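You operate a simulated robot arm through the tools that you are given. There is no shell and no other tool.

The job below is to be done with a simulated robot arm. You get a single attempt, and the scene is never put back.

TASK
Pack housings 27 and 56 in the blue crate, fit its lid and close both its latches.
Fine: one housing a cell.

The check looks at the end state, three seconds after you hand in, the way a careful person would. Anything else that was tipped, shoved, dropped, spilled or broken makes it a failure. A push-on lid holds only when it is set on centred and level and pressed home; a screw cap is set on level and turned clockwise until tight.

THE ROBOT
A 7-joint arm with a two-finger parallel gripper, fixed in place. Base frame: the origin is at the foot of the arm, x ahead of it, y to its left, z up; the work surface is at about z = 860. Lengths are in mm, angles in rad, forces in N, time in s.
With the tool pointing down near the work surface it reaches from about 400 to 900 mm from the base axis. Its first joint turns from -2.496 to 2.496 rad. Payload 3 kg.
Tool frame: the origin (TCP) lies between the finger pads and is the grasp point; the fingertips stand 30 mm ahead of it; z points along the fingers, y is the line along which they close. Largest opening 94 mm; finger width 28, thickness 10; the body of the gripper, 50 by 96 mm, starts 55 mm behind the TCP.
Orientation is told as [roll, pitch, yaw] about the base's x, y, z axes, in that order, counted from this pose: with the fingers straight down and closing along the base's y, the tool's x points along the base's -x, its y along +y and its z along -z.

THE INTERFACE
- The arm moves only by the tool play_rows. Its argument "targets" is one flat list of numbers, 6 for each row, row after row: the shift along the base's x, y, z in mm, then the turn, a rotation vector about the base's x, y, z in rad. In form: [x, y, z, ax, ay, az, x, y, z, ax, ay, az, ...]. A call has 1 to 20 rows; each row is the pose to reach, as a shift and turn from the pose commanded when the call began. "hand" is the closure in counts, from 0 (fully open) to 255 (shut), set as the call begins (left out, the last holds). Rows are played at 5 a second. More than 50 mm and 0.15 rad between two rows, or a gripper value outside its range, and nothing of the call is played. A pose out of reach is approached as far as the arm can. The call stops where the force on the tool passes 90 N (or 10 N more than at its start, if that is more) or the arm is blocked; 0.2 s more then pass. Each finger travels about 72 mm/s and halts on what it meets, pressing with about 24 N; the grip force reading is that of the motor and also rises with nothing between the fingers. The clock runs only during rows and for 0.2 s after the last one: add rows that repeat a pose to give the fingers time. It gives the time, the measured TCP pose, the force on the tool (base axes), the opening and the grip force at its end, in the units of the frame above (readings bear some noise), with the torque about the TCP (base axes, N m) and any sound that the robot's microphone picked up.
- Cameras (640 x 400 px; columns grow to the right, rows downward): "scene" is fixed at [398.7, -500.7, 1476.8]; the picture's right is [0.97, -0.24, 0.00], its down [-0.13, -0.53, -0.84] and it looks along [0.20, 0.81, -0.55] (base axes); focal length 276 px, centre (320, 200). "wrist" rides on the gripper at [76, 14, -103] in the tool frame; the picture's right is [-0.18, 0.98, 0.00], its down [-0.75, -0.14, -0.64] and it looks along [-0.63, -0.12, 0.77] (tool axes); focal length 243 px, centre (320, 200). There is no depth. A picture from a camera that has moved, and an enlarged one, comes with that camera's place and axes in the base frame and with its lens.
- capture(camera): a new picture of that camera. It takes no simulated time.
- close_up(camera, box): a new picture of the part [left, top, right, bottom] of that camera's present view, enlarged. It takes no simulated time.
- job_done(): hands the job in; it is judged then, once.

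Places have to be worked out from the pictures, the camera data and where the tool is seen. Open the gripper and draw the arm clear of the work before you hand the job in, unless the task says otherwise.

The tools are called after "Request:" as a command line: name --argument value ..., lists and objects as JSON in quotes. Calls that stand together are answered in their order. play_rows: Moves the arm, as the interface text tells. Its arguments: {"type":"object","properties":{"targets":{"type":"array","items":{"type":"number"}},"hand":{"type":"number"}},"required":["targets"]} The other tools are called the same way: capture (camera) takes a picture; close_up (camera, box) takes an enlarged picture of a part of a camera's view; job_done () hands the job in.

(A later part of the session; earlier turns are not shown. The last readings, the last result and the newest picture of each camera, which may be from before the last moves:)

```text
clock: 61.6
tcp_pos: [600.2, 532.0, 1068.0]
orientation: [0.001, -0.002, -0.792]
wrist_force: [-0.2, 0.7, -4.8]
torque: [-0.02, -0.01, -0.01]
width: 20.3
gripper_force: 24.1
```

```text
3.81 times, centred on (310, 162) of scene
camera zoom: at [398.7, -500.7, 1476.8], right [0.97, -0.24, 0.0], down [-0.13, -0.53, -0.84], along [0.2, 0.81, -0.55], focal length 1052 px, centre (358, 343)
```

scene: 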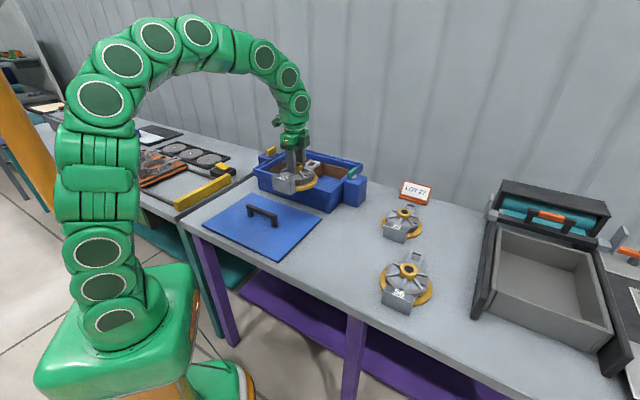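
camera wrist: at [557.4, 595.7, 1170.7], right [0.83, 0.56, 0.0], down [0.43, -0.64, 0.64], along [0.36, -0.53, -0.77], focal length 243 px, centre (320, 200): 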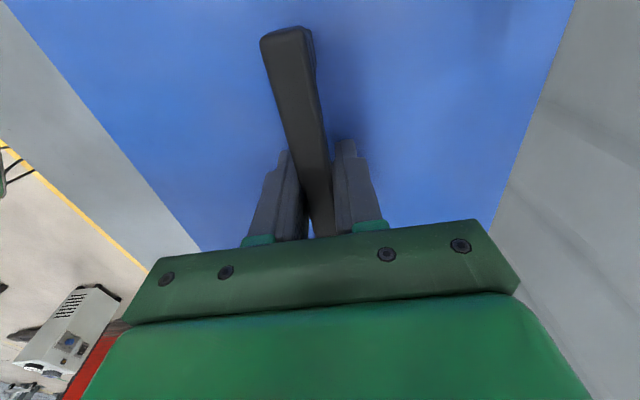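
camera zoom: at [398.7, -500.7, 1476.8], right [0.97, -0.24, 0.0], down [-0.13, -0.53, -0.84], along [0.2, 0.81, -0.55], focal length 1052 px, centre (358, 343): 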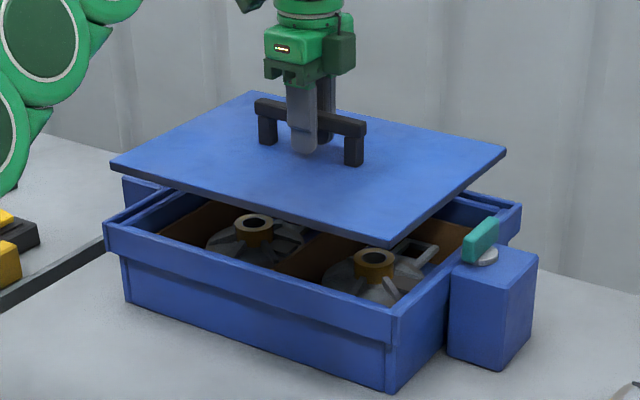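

The lid hangs level over the crate with its underside at about 1020. I lower it to about 8 mm above the rim and compare its edges with the rim.

Request:
play_rows --targets '[0, 0, -15, 0, 0, 0, 0, 0, -30, 0, 0, 0, 0, 0, -42, 0, 0, 0, 0, 0, -47, 0, 0, 0, 0, 0, -47, 0, 0, 0]'

Request:
capture --camera "wrist"

Request:
close_up --camera "wrist" --box '[480, 0, 640, 220]'

Request:
close_up --camera "wrist" --box '[0, 0, 210, 250]'

Request:
close_up --camera "scene" --box '[250, 130, 310, 200]'

Request:
close_up --camera "scene" --box '[310, 140, 370, 210]'

```text
clock: 62.8
tcp_pos: [601.1, 531.7, 1022.8]
orientation: [-0.001, 0.001, -0.79]
wrist_force: [0.0, 0.2, -3.8]
torque: [-0.02, -0.02, 0.01]
width: 20.5
gripper_force: 24.4
```

```text
taken
camera wrist: at [557.0, 594.5, 1124.6], right [0.83, 0.56, 0.0], down [0.43, -0.64, 0.64], along [0.36, -0.53, -0.77], focal length 243 px, centre (320, 200)
```

wrist: 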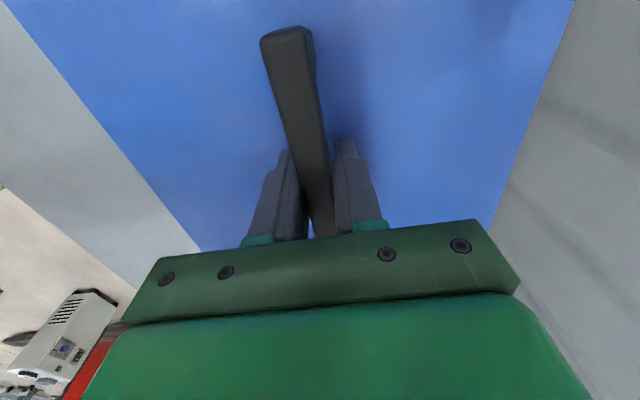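

```text
1.82 times, centred on (560, 110) of wrist
camera zoom: at [557.0, 594.5, 1124.6], right [0.83, 0.56, 0.0], down [0.43, -0.64, 0.64], along [0.36, -0.53, -0.77], focal length 441 px, centre (-116, 364)
```

zoom: 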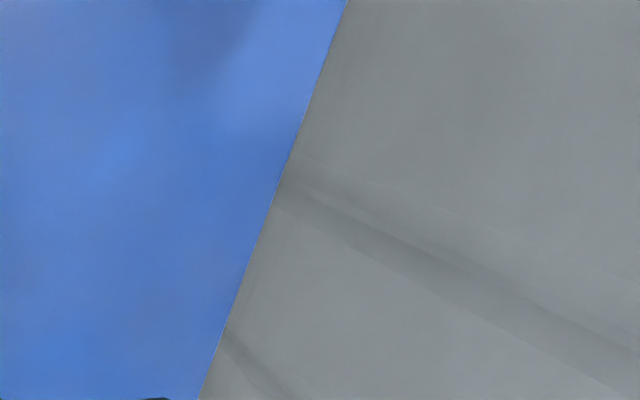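

```text
1.60 times, centred on (105, 125) of wrist
camera zoom: at [557.0, 594.5, 1124.6], right [0.83, 0.56, 0.0], down [0.43, -0.64, 0.64], along [0.36, -0.53, -0.77], focal length 388 px, centre (664, 320)
```

zoom: 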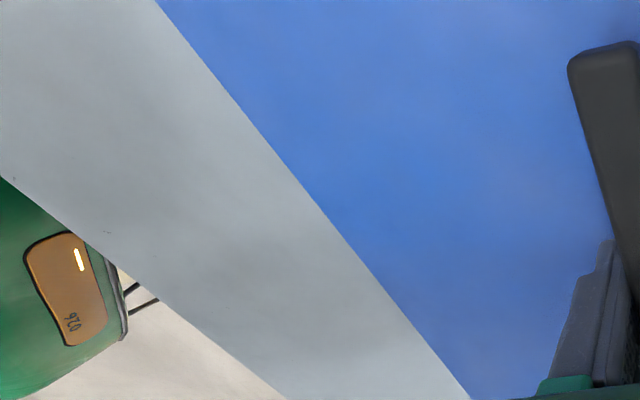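

```text
5.71 times, centred on (280, 165) of scene
camera zoom: at [398.7, -500.7, 1476.8], right [0.97, -0.24, 0.0], down [-0.13, -0.53, -0.84], along [0.2, 0.81, -0.55], focal length 1578 px, centre (549, 400)
```

zoom: 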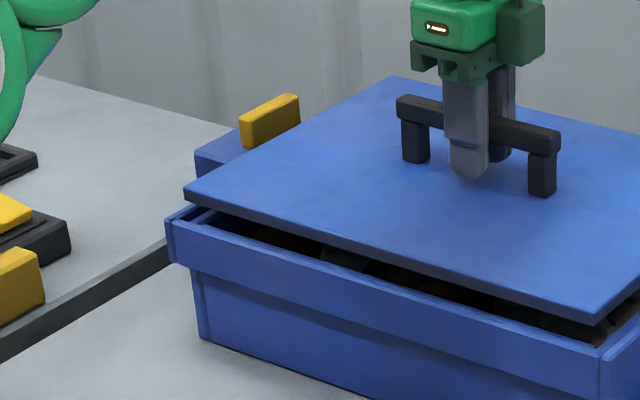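

```text
5.71 times, centred on (340, 175) of scene
camera zoom: at [398.7, -500.7, 1476.8], right [0.97, -0.24, 0.0], down [-0.13, -0.53, -0.84], along [0.2, 0.81, -0.55], focal length 1578 px, centre (206, 343)
```

zoom: 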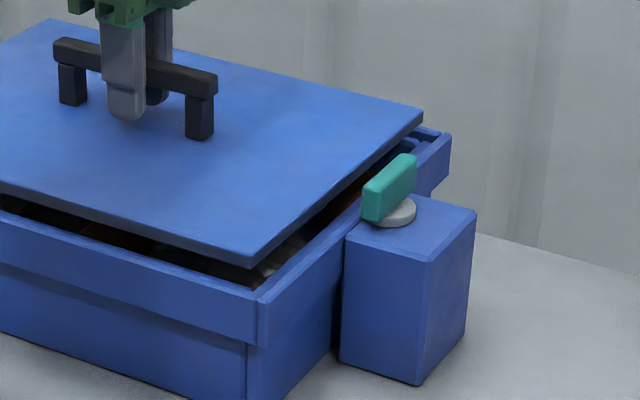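

By my figures the lid's centre is within about 1 mm of the seat's centre. I take tight scene zooms of the visible corners after lowering to about 3–4 mm above the rim.

Request:
play_rows --targets '[0, 0, -3, 0, 0, 0, 0, 0, -7, 0, 0, 0, 0, 0, -7, 0, 0, 0]'

Request:
close_up --camera "scene" --box '[258, 155, 282, 175]'

Request:
close_up --camera "scene" --box '[318, 175, 342, 195]'

Request:
close_up --camera "scene" --box '[338, 148, 368, 173]'

Request:
close_up --camera "wrist" --box '[480, 0, 640, 220]'

```text
clock: 63.6
tcp_pos: [599.0, 530.6, 1015.2]
orientation: [0.001, 0.0, -0.792]
wrist_force: [-0.5, -0.3, -5.0]
torque: [0.02, -0.03, -0.01]
width: 20.5
gripper_force: 24.6
```

```text
16.00 times, centred on (270, 165) of scene
camera zoom: at [398.7, -500.7, 1476.8], right [0.97, -0.24, 0.0], down [-0.13, -0.53, -0.84], along [0.2, 0.81, -0.55], focal length 4419 px, centre (1120, 760)
```

zoom: 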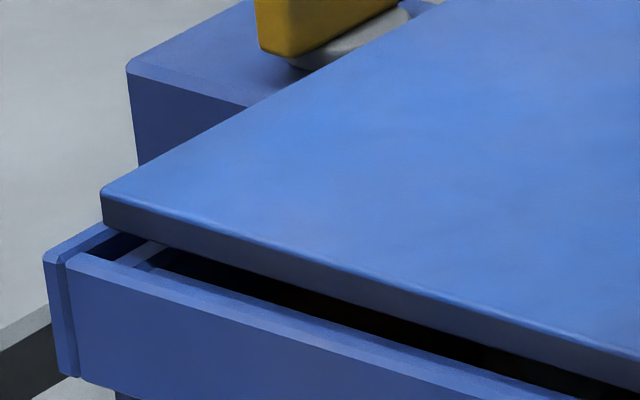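

```text
16.00 times, centred on (330, 185) of scene
camera zoom: at [398.7, -500.7, 1476.8], right [0.97, -0.24, 0.0], down [-0.13, -0.53, -0.84], along [0.2, 0.81, -0.55], focal length 4419 px, centre (160, 440)
```

zoom: 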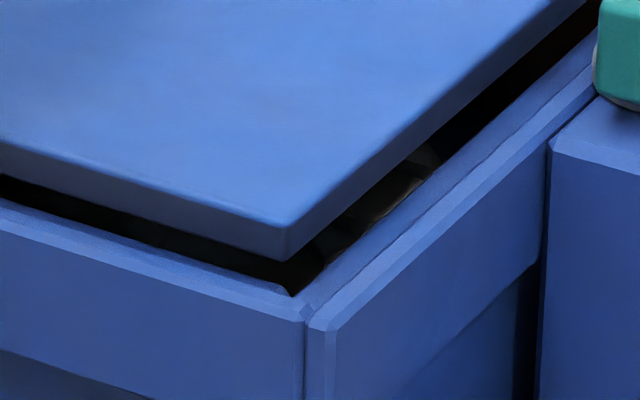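

```text
16.00 times, centred on (353, 160) of scene
camera zoom: at [398.7, -500.7, 1476.8], right [0.97, -0.24, 0.0], down [-0.13, -0.53, -0.84], along [0.2, 0.81, -0.55], focal length 4419 px, centre (-208, 832)
```

zoom: 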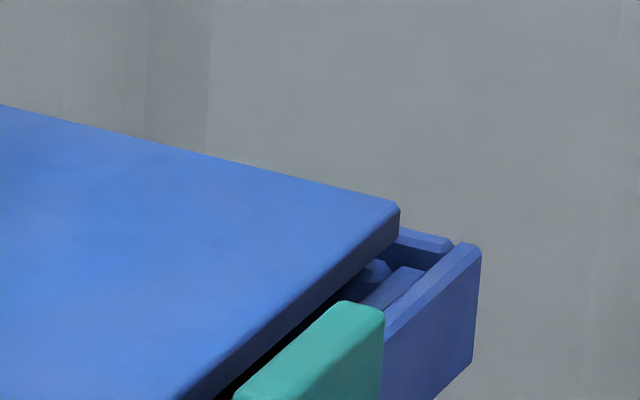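

```text
1.82 times, centred on (560, 110) of wrist
camera zoom: at [557.0, 594.4, 1117.5], right [0.83, 0.56, 0.0], down [0.43, -0.64, 0.64], along [0.36, -0.53, -0.77], focal length 441 px, centre (-116, 364)
```

zoom: 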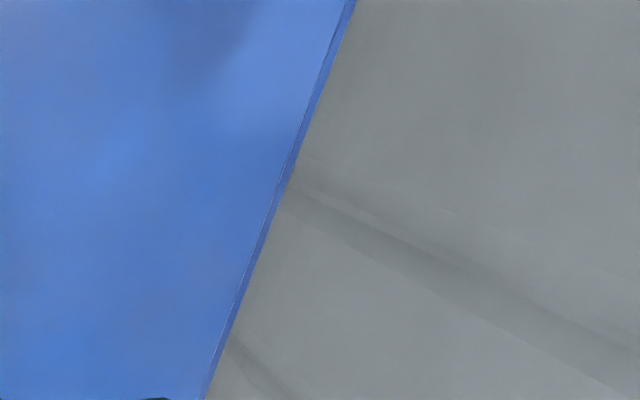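

The corner zooms show roughly equal gaps: about 3–5 mm at the front-left, and about 4–5 mm at the front-right. In s the lid is centred to well under 1 mm, and I shift 0.7 mm toward the teal end. Then I lower gently, watching the force.

Request:
play_rows --targets '[0.5, -0.5, -2, 0, 0, 0, 0.5, -0.5, -4, 0, 0, 0, 0.5, -0.5, -6, 0, 0, 0, 0.5, -0.5, -6, 0, 0, 0]'

Request:
close_up --camera "scene" --box '[258, 155, 282, 175]'

Request:
close_up --camera "scene" --box '[318, 175, 342, 195]'

Request:
close_up --camera "wrist" --box '[480, 0, 640, 220]'

Request:
close_up --camera "wrist" --box '[0, 0, 210, 250]'

```text
clock: 64.6
tcp_pos: [598.8, 530.1, 1009.3]
orientation: [-0.001, 0.0, -0.791]
wrist_force: [0.0, -0.3, -4.5]
torque: [-0.02, -0.05, 0.02]
width: 20.3
gripper_force: 24.0
```

```text
16.00 times, centred on (270, 165) of scene
camera zoom: at [398.7, -500.7, 1476.8], right [0.97, -0.24, 0.0], down [-0.13, -0.53, -0.84], along [0.2, 0.81, -0.55], focal length 4419 px, centre (1120, 760)
```

zoom: 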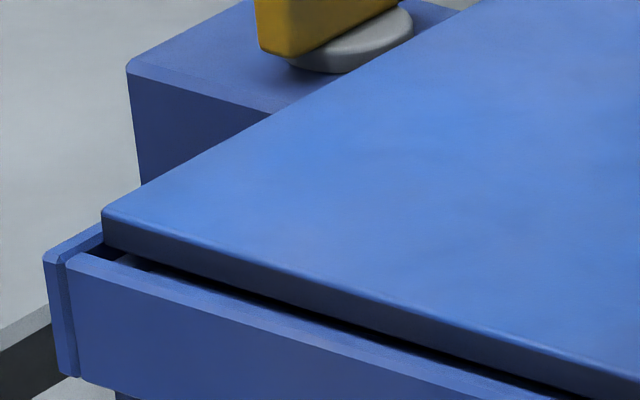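

```text
16.00 times, centred on (330, 185) of scene
camera zoom: at [398.7, -500.7, 1476.8], right [0.97, -0.24, 0.0], down [-0.13, -0.53, -0.84], along [0.2, 0.81, -0.55], focal length 4419 px, centre (160, 440)
```

zoom: 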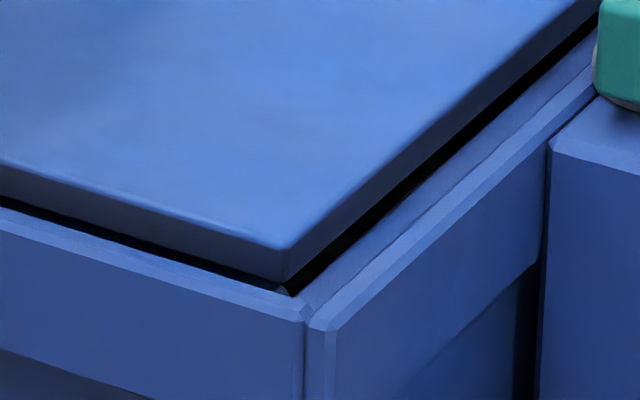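

```text
1.82 times, centred on (560, 110) of wrist
camera zoom: at [556.6, 593.9, 1112.0], right [0.83, 0.56, 0.0], down [0.43, -0.63, 0.64], along [0.36, -0.53, -0.77], focal length 441 px, centre (-116, 364)
```

zoom: 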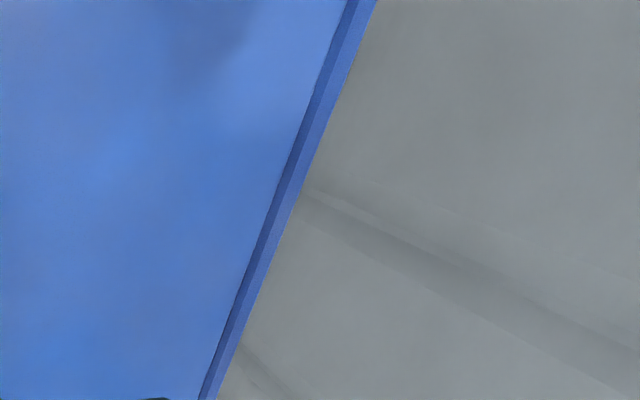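

```text
1.60 times, centred on (105, 125) of wrist
camera zoom: at [556.6, 593.9, 1112.0], right [0.83, 0.56, 0.0], down [0.43, -0.63, 0.64], along [0.36, -0.53, -0.77], focal length 388 px, centre (664, 320)
```

zoom: 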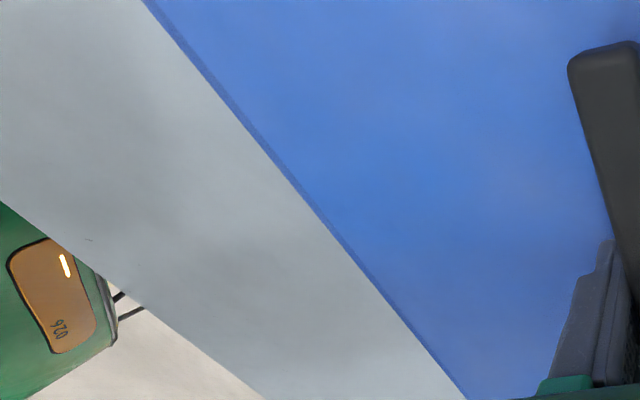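

No contact yet with the underside near 962. I check the side gaps with tight wrist zooms on the front and back rims.

Request:
close_up --camera "wrist" --box '[520, 95, 568, 125]'

Request:
close_up --camera "wrist" --box '[72, 110, 120, 140]'

Request:
close_up --camera "scene" --box '[325, 165, 349, 191]'

Request:
close_up --camera "scene" --box '[258, 160, 270, 170]'

```text
13.33 times, centred on (544, 110) of wrist
camera zoom: at [556.6, 593.9, 1112.0], right [0.83, 0.56, 0.0], down [0.43, -0.63, 0.64], along [0.36, -0.53, -0.77], focal length 3235 px, centre (-2667, 1400)
```

zoom: 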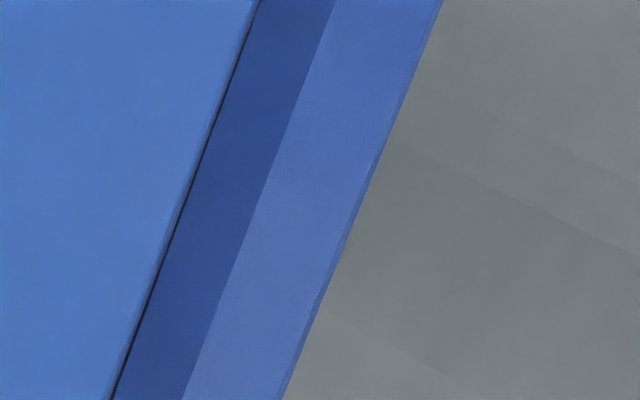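

```text
13.33 times, centred on (96, 125) of wrist
camera zoom: at [556.6, 593.9, 1112.0], right [0.83, 0.56, 0.0], down [0.43, -0.63, 0.64], along [0.36, -0.53, -0.77], focal length 3235 px, centre (3307, 1200)
```

zoom: 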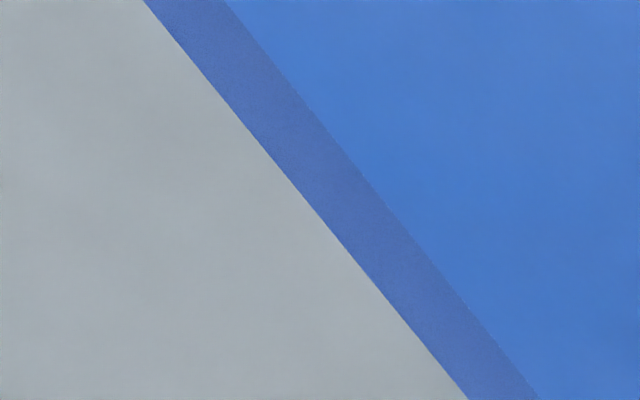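

```text
15.38 times, centred on (337, 178) of scene
camera zoom: at [398.7, -500.7, 1476.8], right [0.97, -0.24, 0.0], down [-0.13, -0.53, -0.84], along [0.2, 0.81, -0.55], focal length 4249 px, centre (58, 538)
```

zoom: 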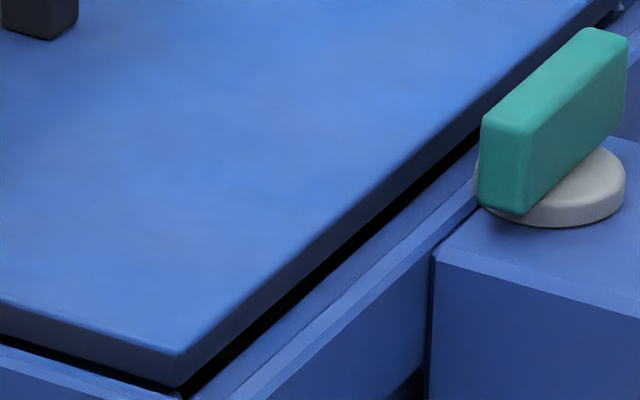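

```text
16.00 times, centred on (264, 165) of scene
camera zoom: at [398.7, -500.7, 1476.8], right [0.97, -0.24, 0.0], down [-0.13, -0.53, -0.84], along [0.2, 0.81, -0.55], focal length 4419 px, centre (1216, 760)
```

zoom: 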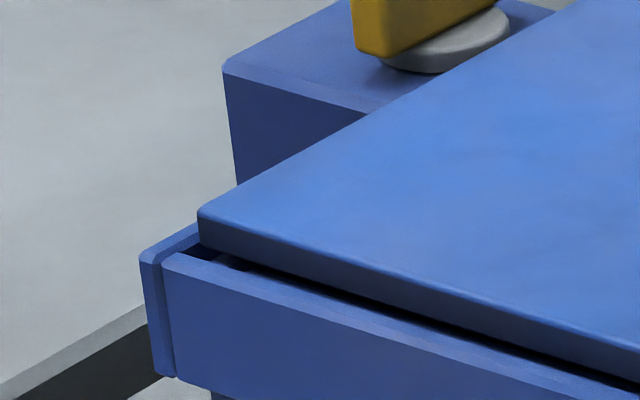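

The tight zooms show a front gap of about 1 mm and a back gap of about 4 mm, so I shift the lid 1.4 mm toward the back and lower a further 3 mm.

Request:
play_rows --targets '[1, 1, 0, 0, 0, 0, 1, 1, -1.5, 0, 0, 0, 1, 1, -3, 0, 0, 0, 1, 1, -3, 0, 0, 0]'

Request:
close_up --camera "wrist" --box '[520, 95, 568, 125]'

Request:
close_up --camera "wrist" --box '[72, 110, 120, 140]'

Request:
close_up --camera "scene" --box '[258, 155, 282, 175]'

Request:
close_up --camera "scene" --box '[318, 175, 342, 195]'

```text
clock: 65.6
tcp_pos: [599.6, 532.0, 1006.0]
orientation: [0.001, 0.0, -0.791]
wrist_force: [-0.2, -0.7, -3.1]
torque: [-0.11, -0.15, -0.03]
width: 20.3
gripper_force: 24.1
```

```text
13.33 times, centred on (544, 110) of wrist
camera zoom: at [557.7, 594.3, 1108.7], right [0.83, 0.56, 0.0], down [0.43, -0.64, 0.64], along [0.36, -0.53, -0.77], focal length 3235 px, centre (-2667, 1400)
```

zoom: 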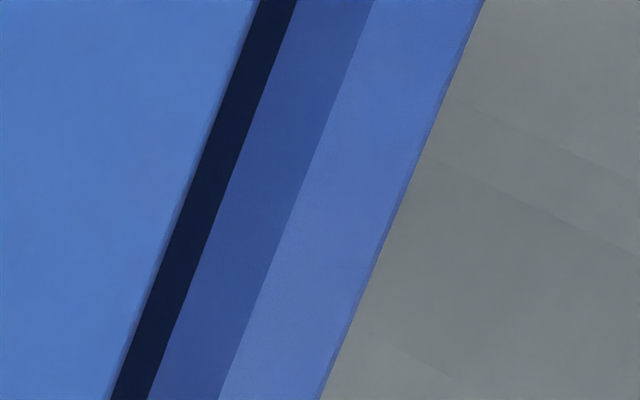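

```text
13.33 times, centred on (96, 125) of wrist
camera zoom: at [557.7, 594.3, 1108.7], right [0.83, 0.56, 0.0], down [0.43, -0.64, 0.64], along [0.36, -0.53, -0.77], focal length 3235 px, centre (3307, 1200)
```

zoom: 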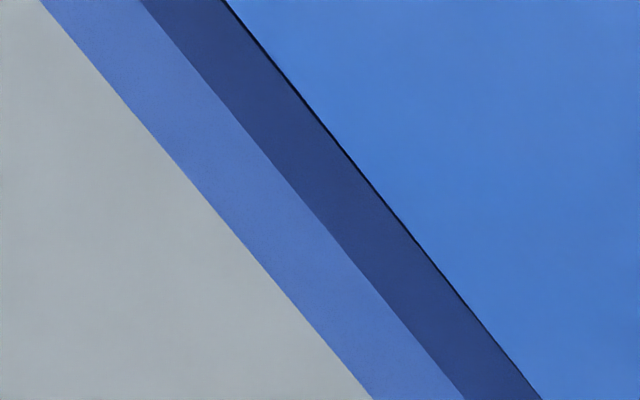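

```text
16.00 times, centred on (270, 165) of scene
camera zoom: at [398.7, -500.7, 1476.8], right [0.97, -0.24, 0.0], down [-0.13, -0.53, -0.84], along [0.2, 0.81, -0.55], focal length 4419 px, centre (1120, 760)
```

zoom: 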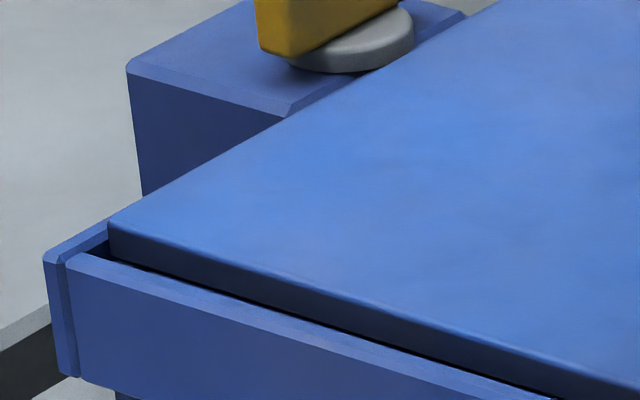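

```text
16.00 times, centred on (330, 185) of scene
camera zoom: at [398.7, -500.7, 1476.8], right [0.97, -0.24, 0.0], down [-0.13, -0.53, -0.84], along [0.2, 0.81, -0.55], focal length 4419 px, centre (160, 440)
```

zoom: 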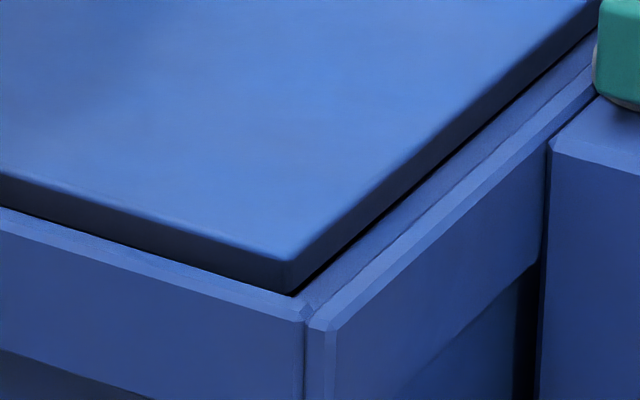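

Now the front and back gaps are equal (about 4.4 mm each) and the lid has entered the rim. I lower on in small steps until it rests on its seat.

Request:
play_rows --targets '[0, 0, -1, 0, 0, 0, 0, 0, -2, 0, 0, 0, 0, 0, -3, 0, 0, 0, 0, 0, -3, 0, 0, 0]'

```text
clock: 66.6
tcp_pos: [598.5, 531.0, 1003.1]
orientation: [0.0, -0.001, -0.789]
wrist_force: [3.4, -2.8, 18.4]
torque: [0.0, 0.04, -0.05]
width: 20.5
gripper_force: 24.5
```

Contact at TCP z≈1003 (18 N up), i.e. the lid's underside is at about 956. I check whether it lies level and centred in the rim.

Request:
close_up --camera "wrist" --box '[520, 95, 568, 125]'

Request:
close_up --camera "wrist" --box '[72, 110, 120, 140]'

Request:
close_up --camera "scene" --box '[258, 155, 282, 175]'

Request:
close_up --camera "scene" --box '[318, 175, 342, 195]'

Request:
close_up --camera "scene" --box '[338, 148, 368, 173]'

Request:
close_up --camera "scene" --box '[245, 130, 375, 215]'

```text
13.33 times, centred on (544, 110) of wrist
camera zoom: at [556.9, 594.5, 1106.1], right [0.83, 0.56, 0.0], down [0.43, -0.64, 0.64], along [0.36, -0.53, -0.77], focal length 3235 px, centre (-2667, 1400)
```

zoom: 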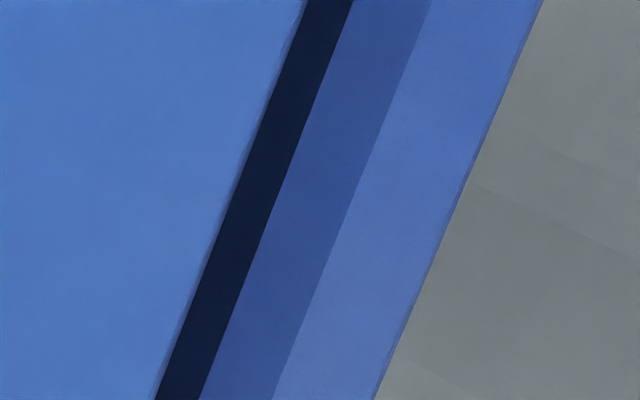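

```text
13.33 times, centred on (96, 125) of wrist
camera zoom: at [556.9, 594.5, 1106.1], right [0.83, 0.56, 0.0], down [0.43, -0.64, 0.64], along [0.36, -0.53, -0.77], focal length 3235 px, centre (3307, 1200)
```

zoom: 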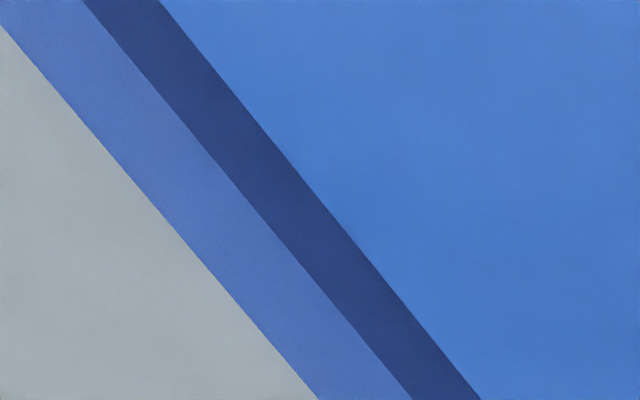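

```text
16.00 times, centred on (270, 165) of scene
camera zoom: at [398.7, -500.7, 1476.8], right [0.97, -0.24, 0.0], down [-0.13, -0.53, -0.84], along [0.2, 0.81, -0.55], focal length 4419 px, centre (1120, 760)
```

zoom: 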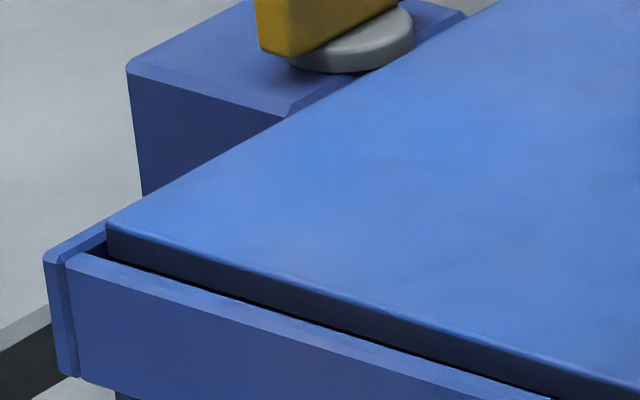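

```text
16.00 times, centred on (330, 185) of scene
camera zoom: at [398.7, -500.7, 1476.8], right [0.97, -0.24, 0.0], down [-0.13, -0.53, -0.84], along [0.2, 0.81, -0.55], focal length 4419 px, centre (160, 440)
```

zoom: 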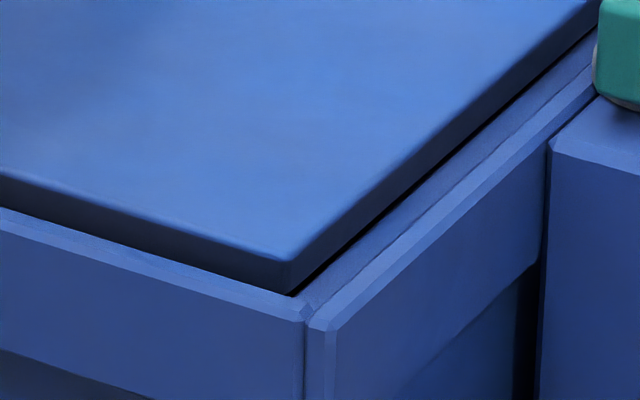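

```text
16.00 times, centred on (353, 160) of scene
camera zoom: at [398.7, -500.7, 1476.8], right [0.97, -0.24, 0.0], down [-0.13, -0.53, -0.84], along [0.2, 0.81, -0.55], focal length 4419 px, centre (-208, 832)
```

zoom: 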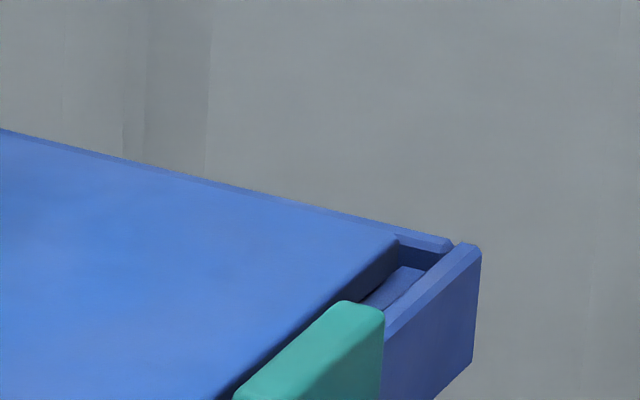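

```text
4.71 times, centred on (310, 172) of scene
camera zoom: at [398.7, -500.7, 1476.8], right [0.97, -0.24, 0.0], down [-0.13, -0.53, -0.84], along [0.2, 0.81, -0.55], focal length 1300 px, centre (367, 329)
```

zoom: 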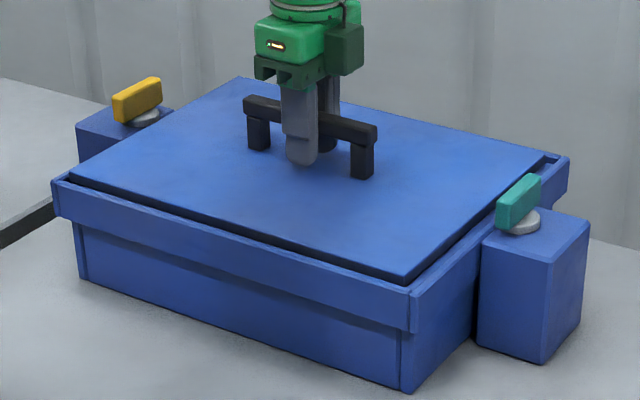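

The front and back gaps look equal, but at the teal end the back-right corner seems to show a wider gap than the front-right one. I zoom along that side to check for a twist before pressing.

Request:
close_up --camera "scene" --box '[326, 172, 346, 190]'

Request:
close_up --camera "scene" --box '[350, 153, 370, 169]'

Request:
close_up --camera "scene" --box '[256, 158, 272, 172]'

Request:
close_up --camera "scene" --box '[286, 138, 306, 154]'

```text
16.00 times, centred on (336, 181) of scene
camera zoom: at [398.7, -500.7, 1476.8], right [0.97, -0.24, 0.0], down [-0.13, -0.53, -0.84], along [0.2, 0.81, -0.55], focal length 4419 px, centre (64, 504)
```

zoom: 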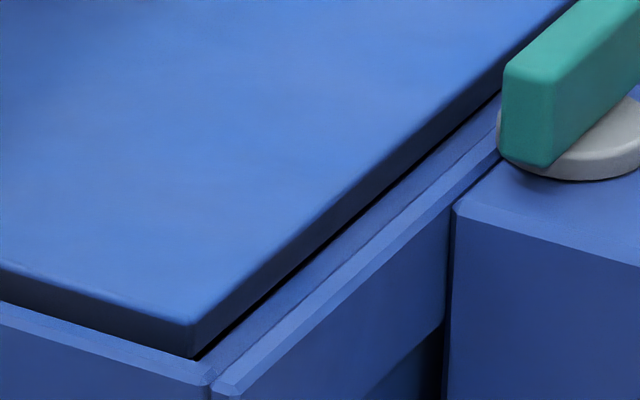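

```text
16.00 times, centred on (360, 161) of scene
camera zoom: at [398.7, -500.7, 1476.8], right [0.97, -0.24, 0.0], down [-0.13, -0.53, -0.84], along [0.2, 0.81, -0.55], focal length 4419 px, centre (-320, 824)
```

zoom: 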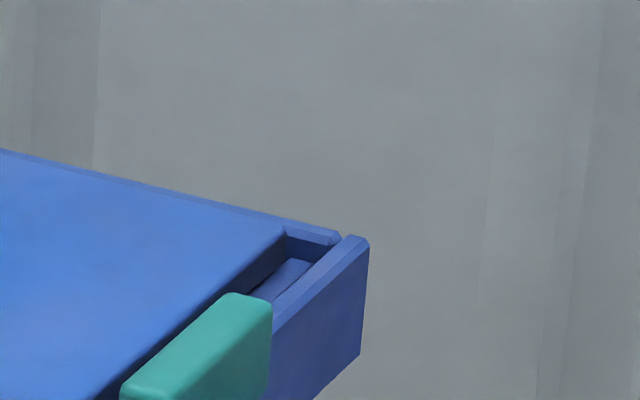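

```text
16.00 times, centred on (264, 165) of scene
camera zoom: at [398.7, -500.7, 1476.8], right [0.97, -0.24, 0.0], down [-0.13, -0.53, -0.84], along [0.2, 0.81, -0.55], focal length 4419 px, centre (1216, 760)
```

zoom: 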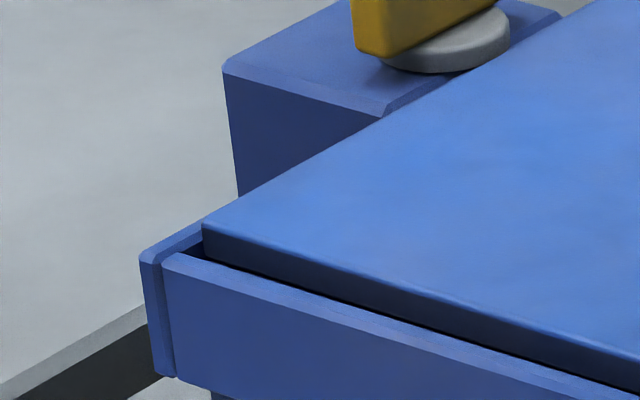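

```text
16.00 times, centred on (296, 146) of scene
camera zoom: at [398.7, -500.7, 1476.8], right [0.97, -0.24, 0.0], down [-0.13, -0.53, -0.84], along [0.2, 0.81, -0.55], focal length 4419 px, centre (704, 1064)
```

zoom: 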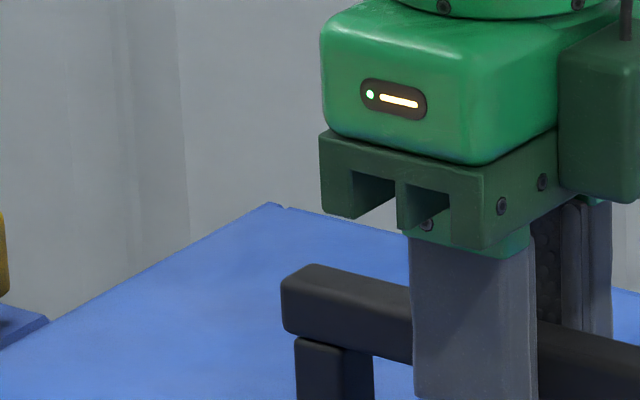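

The lid has slid up about 3 mm in the grip, so it already rests on its seat, but the scene view cannot settle the left/right centring. I release it and look at it from above.

Request:
play_rows --targets '[0, 0, 0, 0, 0, 0, 0, 0, 0, 0, 0, 0, 0, 0, 0, 0, 0, 0, 0, 0, 0, 0, 0, 0]' --hand 110

Request:
play_rows --targets '[0, 0, 10, 0, 0, 0, 0, 0, 30, 0, 0, 0, 0, 0, 60, 0, 0, 0, 0, 0, 90, 0, 0, 0, -5, -5, 105, 0, 0, 0.1, -8, -8, 115, 0, 0, 0.24, -12, -12, 130, 0, 0, 0.38, -18, -18, 145, 0, 0, 0.52, -24, -24, 160, 0, 0, 0.66, -30, -30, 175, 0, 0, 0.8, -36, -36, 190, 0, 0, 0.94, -42, -42, 200, 0, 0, 1.08, -46, -46, 208, 0, 0, 1.22, -50, -50, 212, 0, 0, 1.36, -52, -52, 215, 0, 0, 1.5, -53, -53, 216, 0, 0, 1.57, -53, -53, 216, 0, 0, 1.57]' --hand 255

Request:
capture --camera "wrist"

Request:
close_up --camera "wrist" --box '[150, 0, 490, 220]'

```text
clock: 67.6
tcp_pos: [601.5, 532.2, 1002.7]
orientation: [0.002, 0.0, -0.79]
wrist_force: [0.3, -0.2, 0.8]
torque: [0.02, 0.0, 0.0]
width: 53.3
gripper_force: 0.0
```

```text
clock: 71.2
tcp_pos: [547.8, 477.6, 1218.2]
orientation: [0.0, 0.002, 0.78]
wrist_force: [-0.3, -0.1, -4.1]
torque: [0.0, 0.0, 0.01]
width: 20.3
gripper_force: 23.4
```

```text
taken
camera wrist: at [484.1, 434.2, 1320.9], right [-0.56, 0.83, 0.0], down [0.64, 0.43, 0.64], along [0.53, 0.36, -0.77], focal length 243 px, centre (320, 200)
```

wrist: 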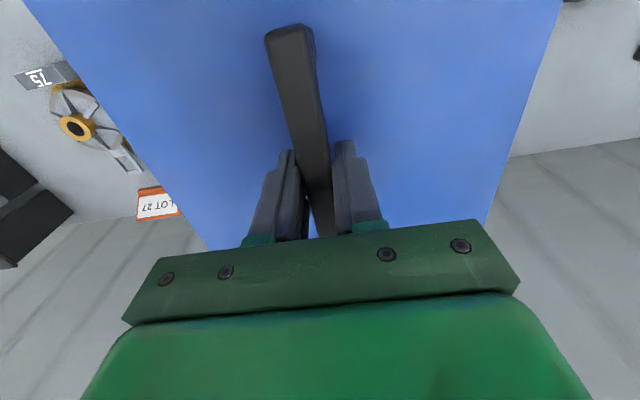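

```text
1.82 times, centred on (320, 110) of wrist
camera zoom: at [484.1, 434.2, 1320.9], right [-0.56, 0.83, 0.0], down [0.64, 0.43, 0.64], along [0.53, 0.36, -0.77], focal length 441 px, centre (320, 364)
```

zoom: 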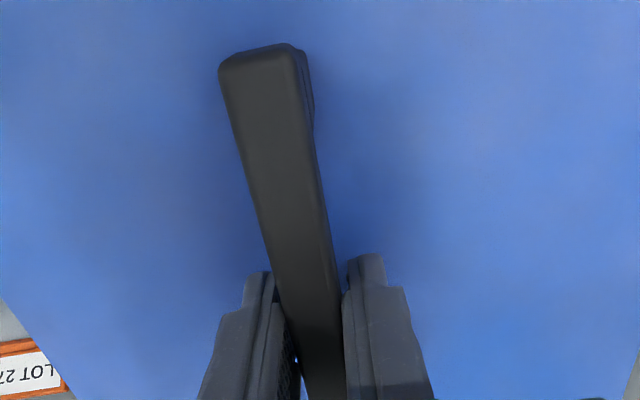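

My mistake: that call's hand value closed on the handle again, so the lid came up with the arm and is now held, turned 90°, well above everything. Nothing was touched. I carry it back along the reverse path to just above the rim, with a small (+1.4, -0.7) mm centring correction.

Request:
play_rows --targets '[1, 1, -1, 0, 0, -0.07, 3, 3, -4, 0, 0, -0.21, 7, 7, -8, 0, 0, -0.35, 11, 11, -16, 0, 0, -0.49, 17, 17, -26, 0, 0, -0.63, 23, 23, -41, 0, 0, -0.77, 29, 29, -56, 0, 0, -0.91, 35, 35, -71, 0, 0, -1.05, 41, 41, -86, 0, 0, -1.19, 45, 45, -101, 0, 0, -1.33, 48, 48, -111, 0, 0, -1.47, 54.4, 52.3, -126, 0, 0, -1.57, 54.4, 52.3, -150, 0, 0, -1.57, 54.4, 52.3, -175, 0, 0, -1.57, 54.4, 52.3, -195, 0, 0, -1.57, 54.4, 52.3, -205, 0, 0, -1.57, 54.4, 52.3, -205, 0, 0, -1.57]'

Request:
close_up --camera "scene" --box '[258, 155, 282, 175]'

Request:
close_up --camera "scene" --box '[318, 175, 342, 195]'

Request:
close_up --camera "scene" --box '[245, 130, 375, 215]'

Request:
close_up --camera "wrist" --box '[520, 95, 568, 125]'

Request:
close_up --camera "wrist" --box '[72, 110, 120, 140]'

```text
clock: 74.8
tcp_pos: [603.6, 530.9, 1013.7]
orientation: [0.003, -0.001, -0.791]
wrist_force: [0.3, -1.0, 4.0]
torque: [0.05, -0.01, -0.04]
width: 20.5
gripper_force: 23.3
```

```text
16.00 times, centred on (270, 165) of scene
camera zoom: at [398.7, -500.7, 1476.8], right [0.97, -0.24, 0.0], down [-0.13, -0.53, -0.84], along [0.2, 0.81, -0.55], focal length 4419 px, centre (1120, 760)
```

zoom: 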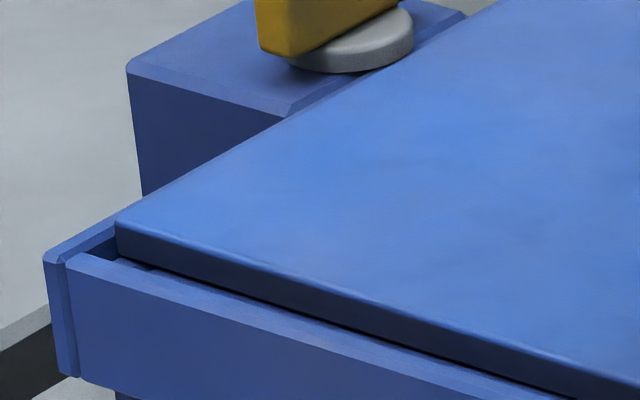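

```text
16.00 times, centred on (330, 185) of scene
camera zoom: at [398.7, -500.7, 1476.8], right [0.97, -0.24, 0.0], down [-0.13, -0.53, -0.84], along [0.2, 0.81, -0.55], focal length 4419 px, centre (160, 440)
```

zoom: 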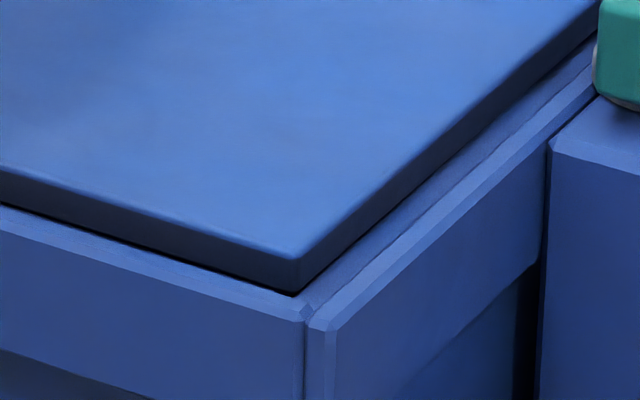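

```text
4.71 times, centred on (310, 172) of scene
camera zoom: at [398.7, -500.7, 1476.8], right [0.97, -0.24, 0.0], down [-0.13, -0.53, -0.84], along [0.2, 0.81, -0.55], focal length 1300 px, centre (367, 329)
```

zoom: 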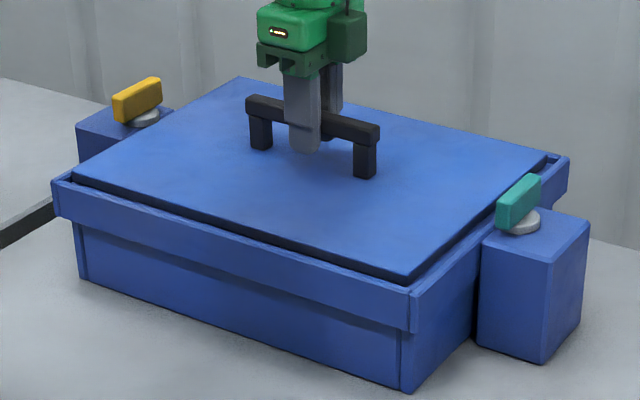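

```text
13.33 times, centred on (544, 110) of wrist
camera zoom: at [559.5, 594.6, 1116.9], right [0.83, 0.56, 0.0], down [0.43, -0.64, 0.64], along [0.36, -0.53, -0.77], focal length 3235 px, centre (-2667, 1400)
```

zoom: 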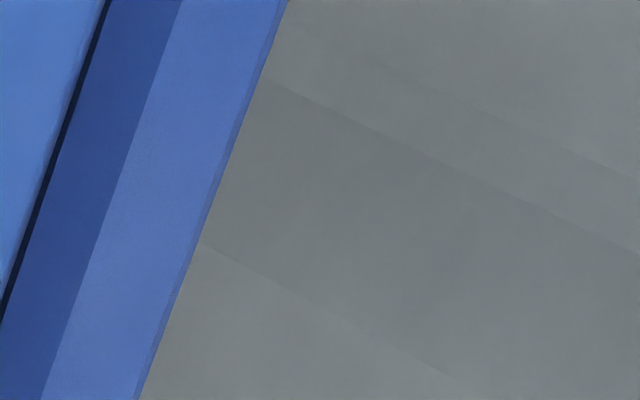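

```text
13.33 times, centred on (96, 125) of wrist
camera zoom: at [559.5, 594.6, 1116.9], right [0.83, 0.56, 0.0], down [0.43, -0.64, 0.64], along [0.36, -0.53, -0.77], focal length 3235 px, centre (3307, 1200)
```

zoom: 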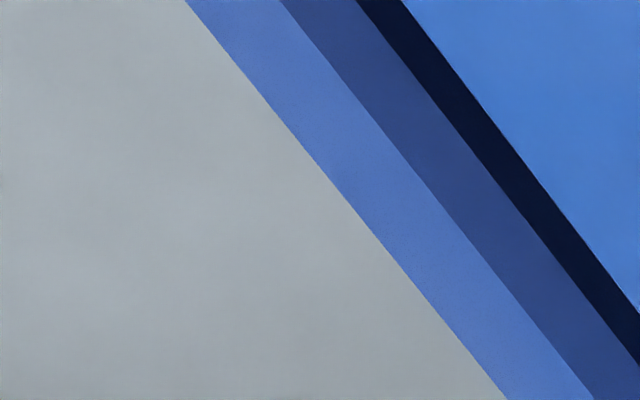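

The lid was re-gripped lower on the bar, so it already rests on the seat (TCP z≈1013). It now sits about 2 mm too far back and perhaps 1 mm toward teal. I lift it 3 mm, shift by (-2.0, -0.8) and look again.

Request:
play_rows --targets '[0, 0, 3, 0, 0, 0, -1, -0.4, 3, 0, 0, 0, -2, -0.8, 3, 0, 0, 0, -2, -0.8, 3, 0, 0, 0]'

Request:
close_up --camera "wrist" --box '[500, 95, 548, 125]'

Request:
close_up --camera "wrist" --box '[92, 110, 140, 140]'

Request:
close_up --camera "scene" --box '[256, 158, 272, 172]'

Request:
close_up --camera "scene" --box '[326, 172, 346, 190]'

Request:
close_up --camera "scene" --box '[345, 150, 365, 168]'

```text
clock: 75.8
tcp_pos: [599.3, 529.5, 1017.4]
orientation: [-0.001, 0.0, -0.791]
wrist_force: [-0.2, -0.1, -4.9]
torque: [-0.02, -0.01, -0.03]
width: 20.7
gripper_force: 24.2
```

```text
13.33 times, centred on (524, 110) of wrist
camera zoom: at [556.9, 593.2, 1119.6], right [0.83, 0.56, 0.0], down [0.43, -0.64, 0.64], along [0.36, -0.53, -0.77], focal length 3235 px, centre (-2400, 1400)
```

zoom: 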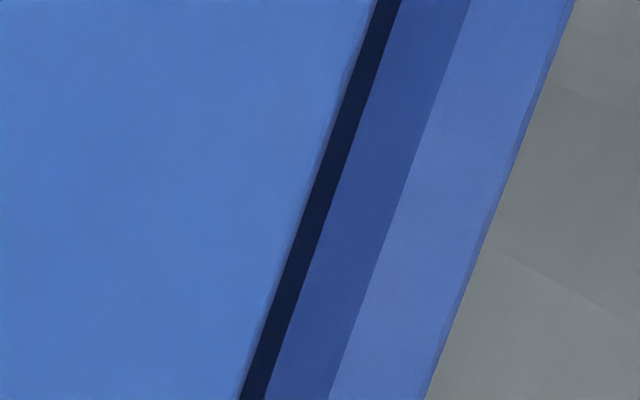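

```text
13.33 times, centred on (116, 125) of wrist
camera zoom: at [556.9, 593.2, 1119.6], right [0.83, 0.56, 0.0], down [0.43, -0.64, 0.64], along [0.36, -0.53, -0.77], focal length 3235 px, centre (3040, 1200)
```

zoom: 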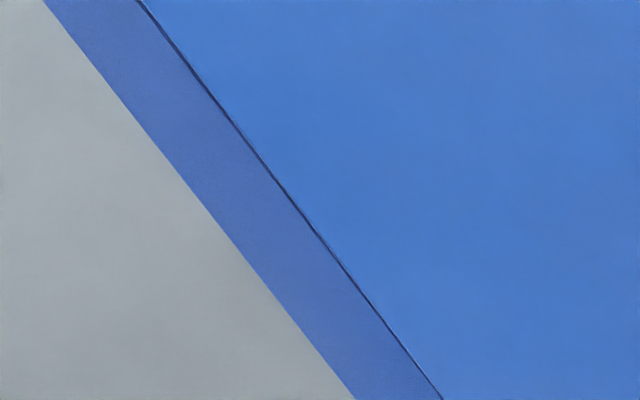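

```text
16.00 times, centred on (264, 165) of scene
camera zoom: at [398.7, -500.7, 1476.8], right [0.97, -0.24, 0.0], down [-0.13, -0.53, -0.84], along [0.2, 0.81, -0.55], focal length 4419 px, centre (1216, 760)
```

zoom: 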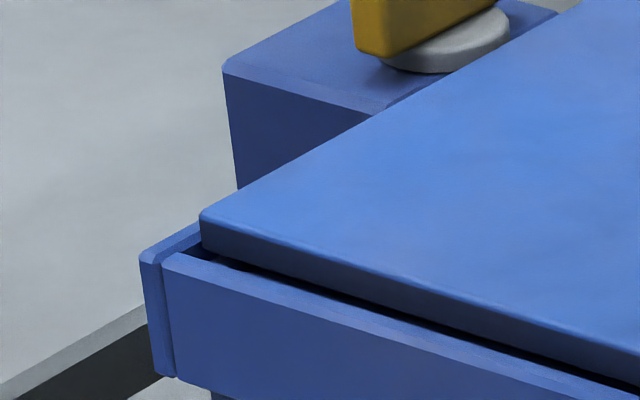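

```text
16.00 times, centred on (336, 181) of scene
camera zoom: at [398.7, -500.7, 1476.8], right [0.97, -0.24, 0.0], down [-0.13, -0.53, -0.84], along [0.2, 0.81, -0.55], focal length 4419 px, centre (64, 504)
```

zoom: 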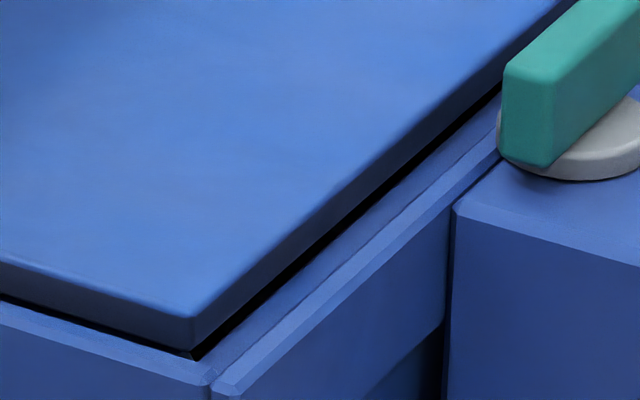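

```text
16.00 times, centred on (355, 159) of scene
camera zoom: at [398.7, -500.7, 1476.8], right [0.97, -0.24, 0.0], down [-0.13, -0.53, -0.84], along [0.2, 0.81, -0.55], focal length 4419 px, centre (-240, 856)
```

zoom: 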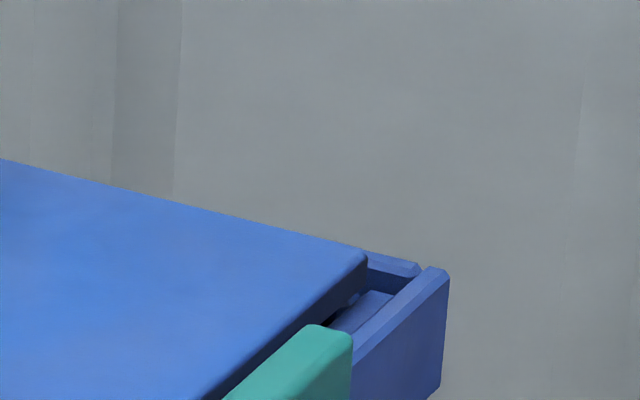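

Hanging free, the lid is 1.8 mm too far forward in s. I correct that, bring it about 2 mm inside the rim without touching the seat, and will then find the d-centre by feel.

Request:
play_rows --targets '[1.3, 1.3, 0, 0, 0, 0, 1.3, 1.3, -1.2, 0, 0, 0, 1.3, 1.3, -2.4, 0, 0, 0, 1.3, 1.3, -2.4, 0, 0, 0]'

Request:
close_up --camera "wrist" --box '[500, 95, 548, 125]'

Request:
close_up --camera "wrist" --box '[92, 110, 140, 140]'

```text
clock: 76.8
tcp_pos: [599.5, 531.0, 1014.4]
orientation: [-0.001, -0.002, -0.791]
wrist_force: [1.1, 0.0, -4.0]
torque: [0.03, 0.02, 0.02]
width: 20.4
gripper_force: 24.0
```

```text
13.33 times, centred on (524, 110) of wrist
camera zoom: at [558.3, 594.1, 1117.2], right [0.83, 0.56, 0.0], down [0.43, -0.64, 0.64], along [0.36, -0.53, -0.77], focal length 3235 px, centre (-2400, 1400)
```

zoom: 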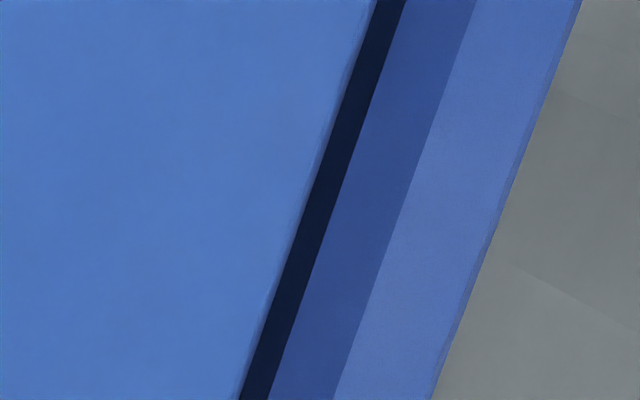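

```text
13.33 times, centred on (116, 125) of wrist
camera zoom: at [558.3, 594.1, 1117.2], right [0.83, 0.56, 0.0], down [0.43, -0.64, 0.64], along [0.36, -0.53, -0.77], focal length 3235 px, centre (3040, 1200)
```

zoom: 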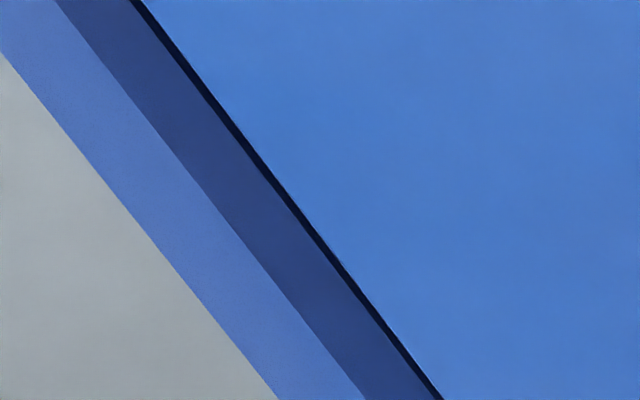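

In s the lid is now centred to about 0.1 mm. I probe toward the teal end, 3 mm, and read the side force.

Request:
play_rows --targets '[0.7, -0.7, 0, 0, 0, 0, 1.4, -1.4, 0, 0, 0, 0, 2.1, -2.1, 0, 0, 0, 0, 2.1, -2.1, 0, 0, 0, 0]'

```text
clock: 77.8
tcp_pos: [603.5, 528.7, 1014.7]
orientation: [0.001, 0.002, -0.79]
wrist_force: [0.1, 0.5, -4.6]
torque: [-0.03, -0.01, -0.05]
width: 20.3
gripper_force: 24.1
```

No contact after 3 mm. I go on in small steps.

Request:
play_rows --targets '[0.7, -0.7, 0, 0, 0, 0, 1.1, -1.1, 0, 0, 0, 0, 1.1, -1.1, 0, 0, 0, 0]'

Request:
play_rows --targets '[0.7, -0.7, 0, 0, 0, 0, 0.7, -0.7, 0, 0, 0, 0]'

Request:
play_rows --targets '[0.7, -0.7, 0, 0, 0, 0, 0.7, -0.7, 0, 0, 0, 0]'

```text
clock: 78.6
tcp_pos: [603.9, 527.3, 1014.4]
orientation: [0.0, 0.001, -0.791]
wrist_force: [-0.5, 2.0, -2.2]
torque: [-0.21, -0.1, -0.01]
width: 20.5
gripper_force: 23.7
```

```text
clock: 79.2
tcp_pos: [604.7, 527.4, 1013.0]
orientation: [0.001, 0.002, -0.79]
wrist_force: [-1.0, 1.1, 0.1]
torque: [-0.01, -0.05, -0.03]
width: 20.4
gripper_force: 23.7
```

```text
clock: 79.8
tcp_pos: [605.1, 527.3, 1014.8]
orientation: [0.0, 0.001, -0.789]
wrist_force: [-2.0, 3.1, 4.2]
torque: [0.03, 0.1, -0.02]
width: 20.4
gripper_force: 24.4
```

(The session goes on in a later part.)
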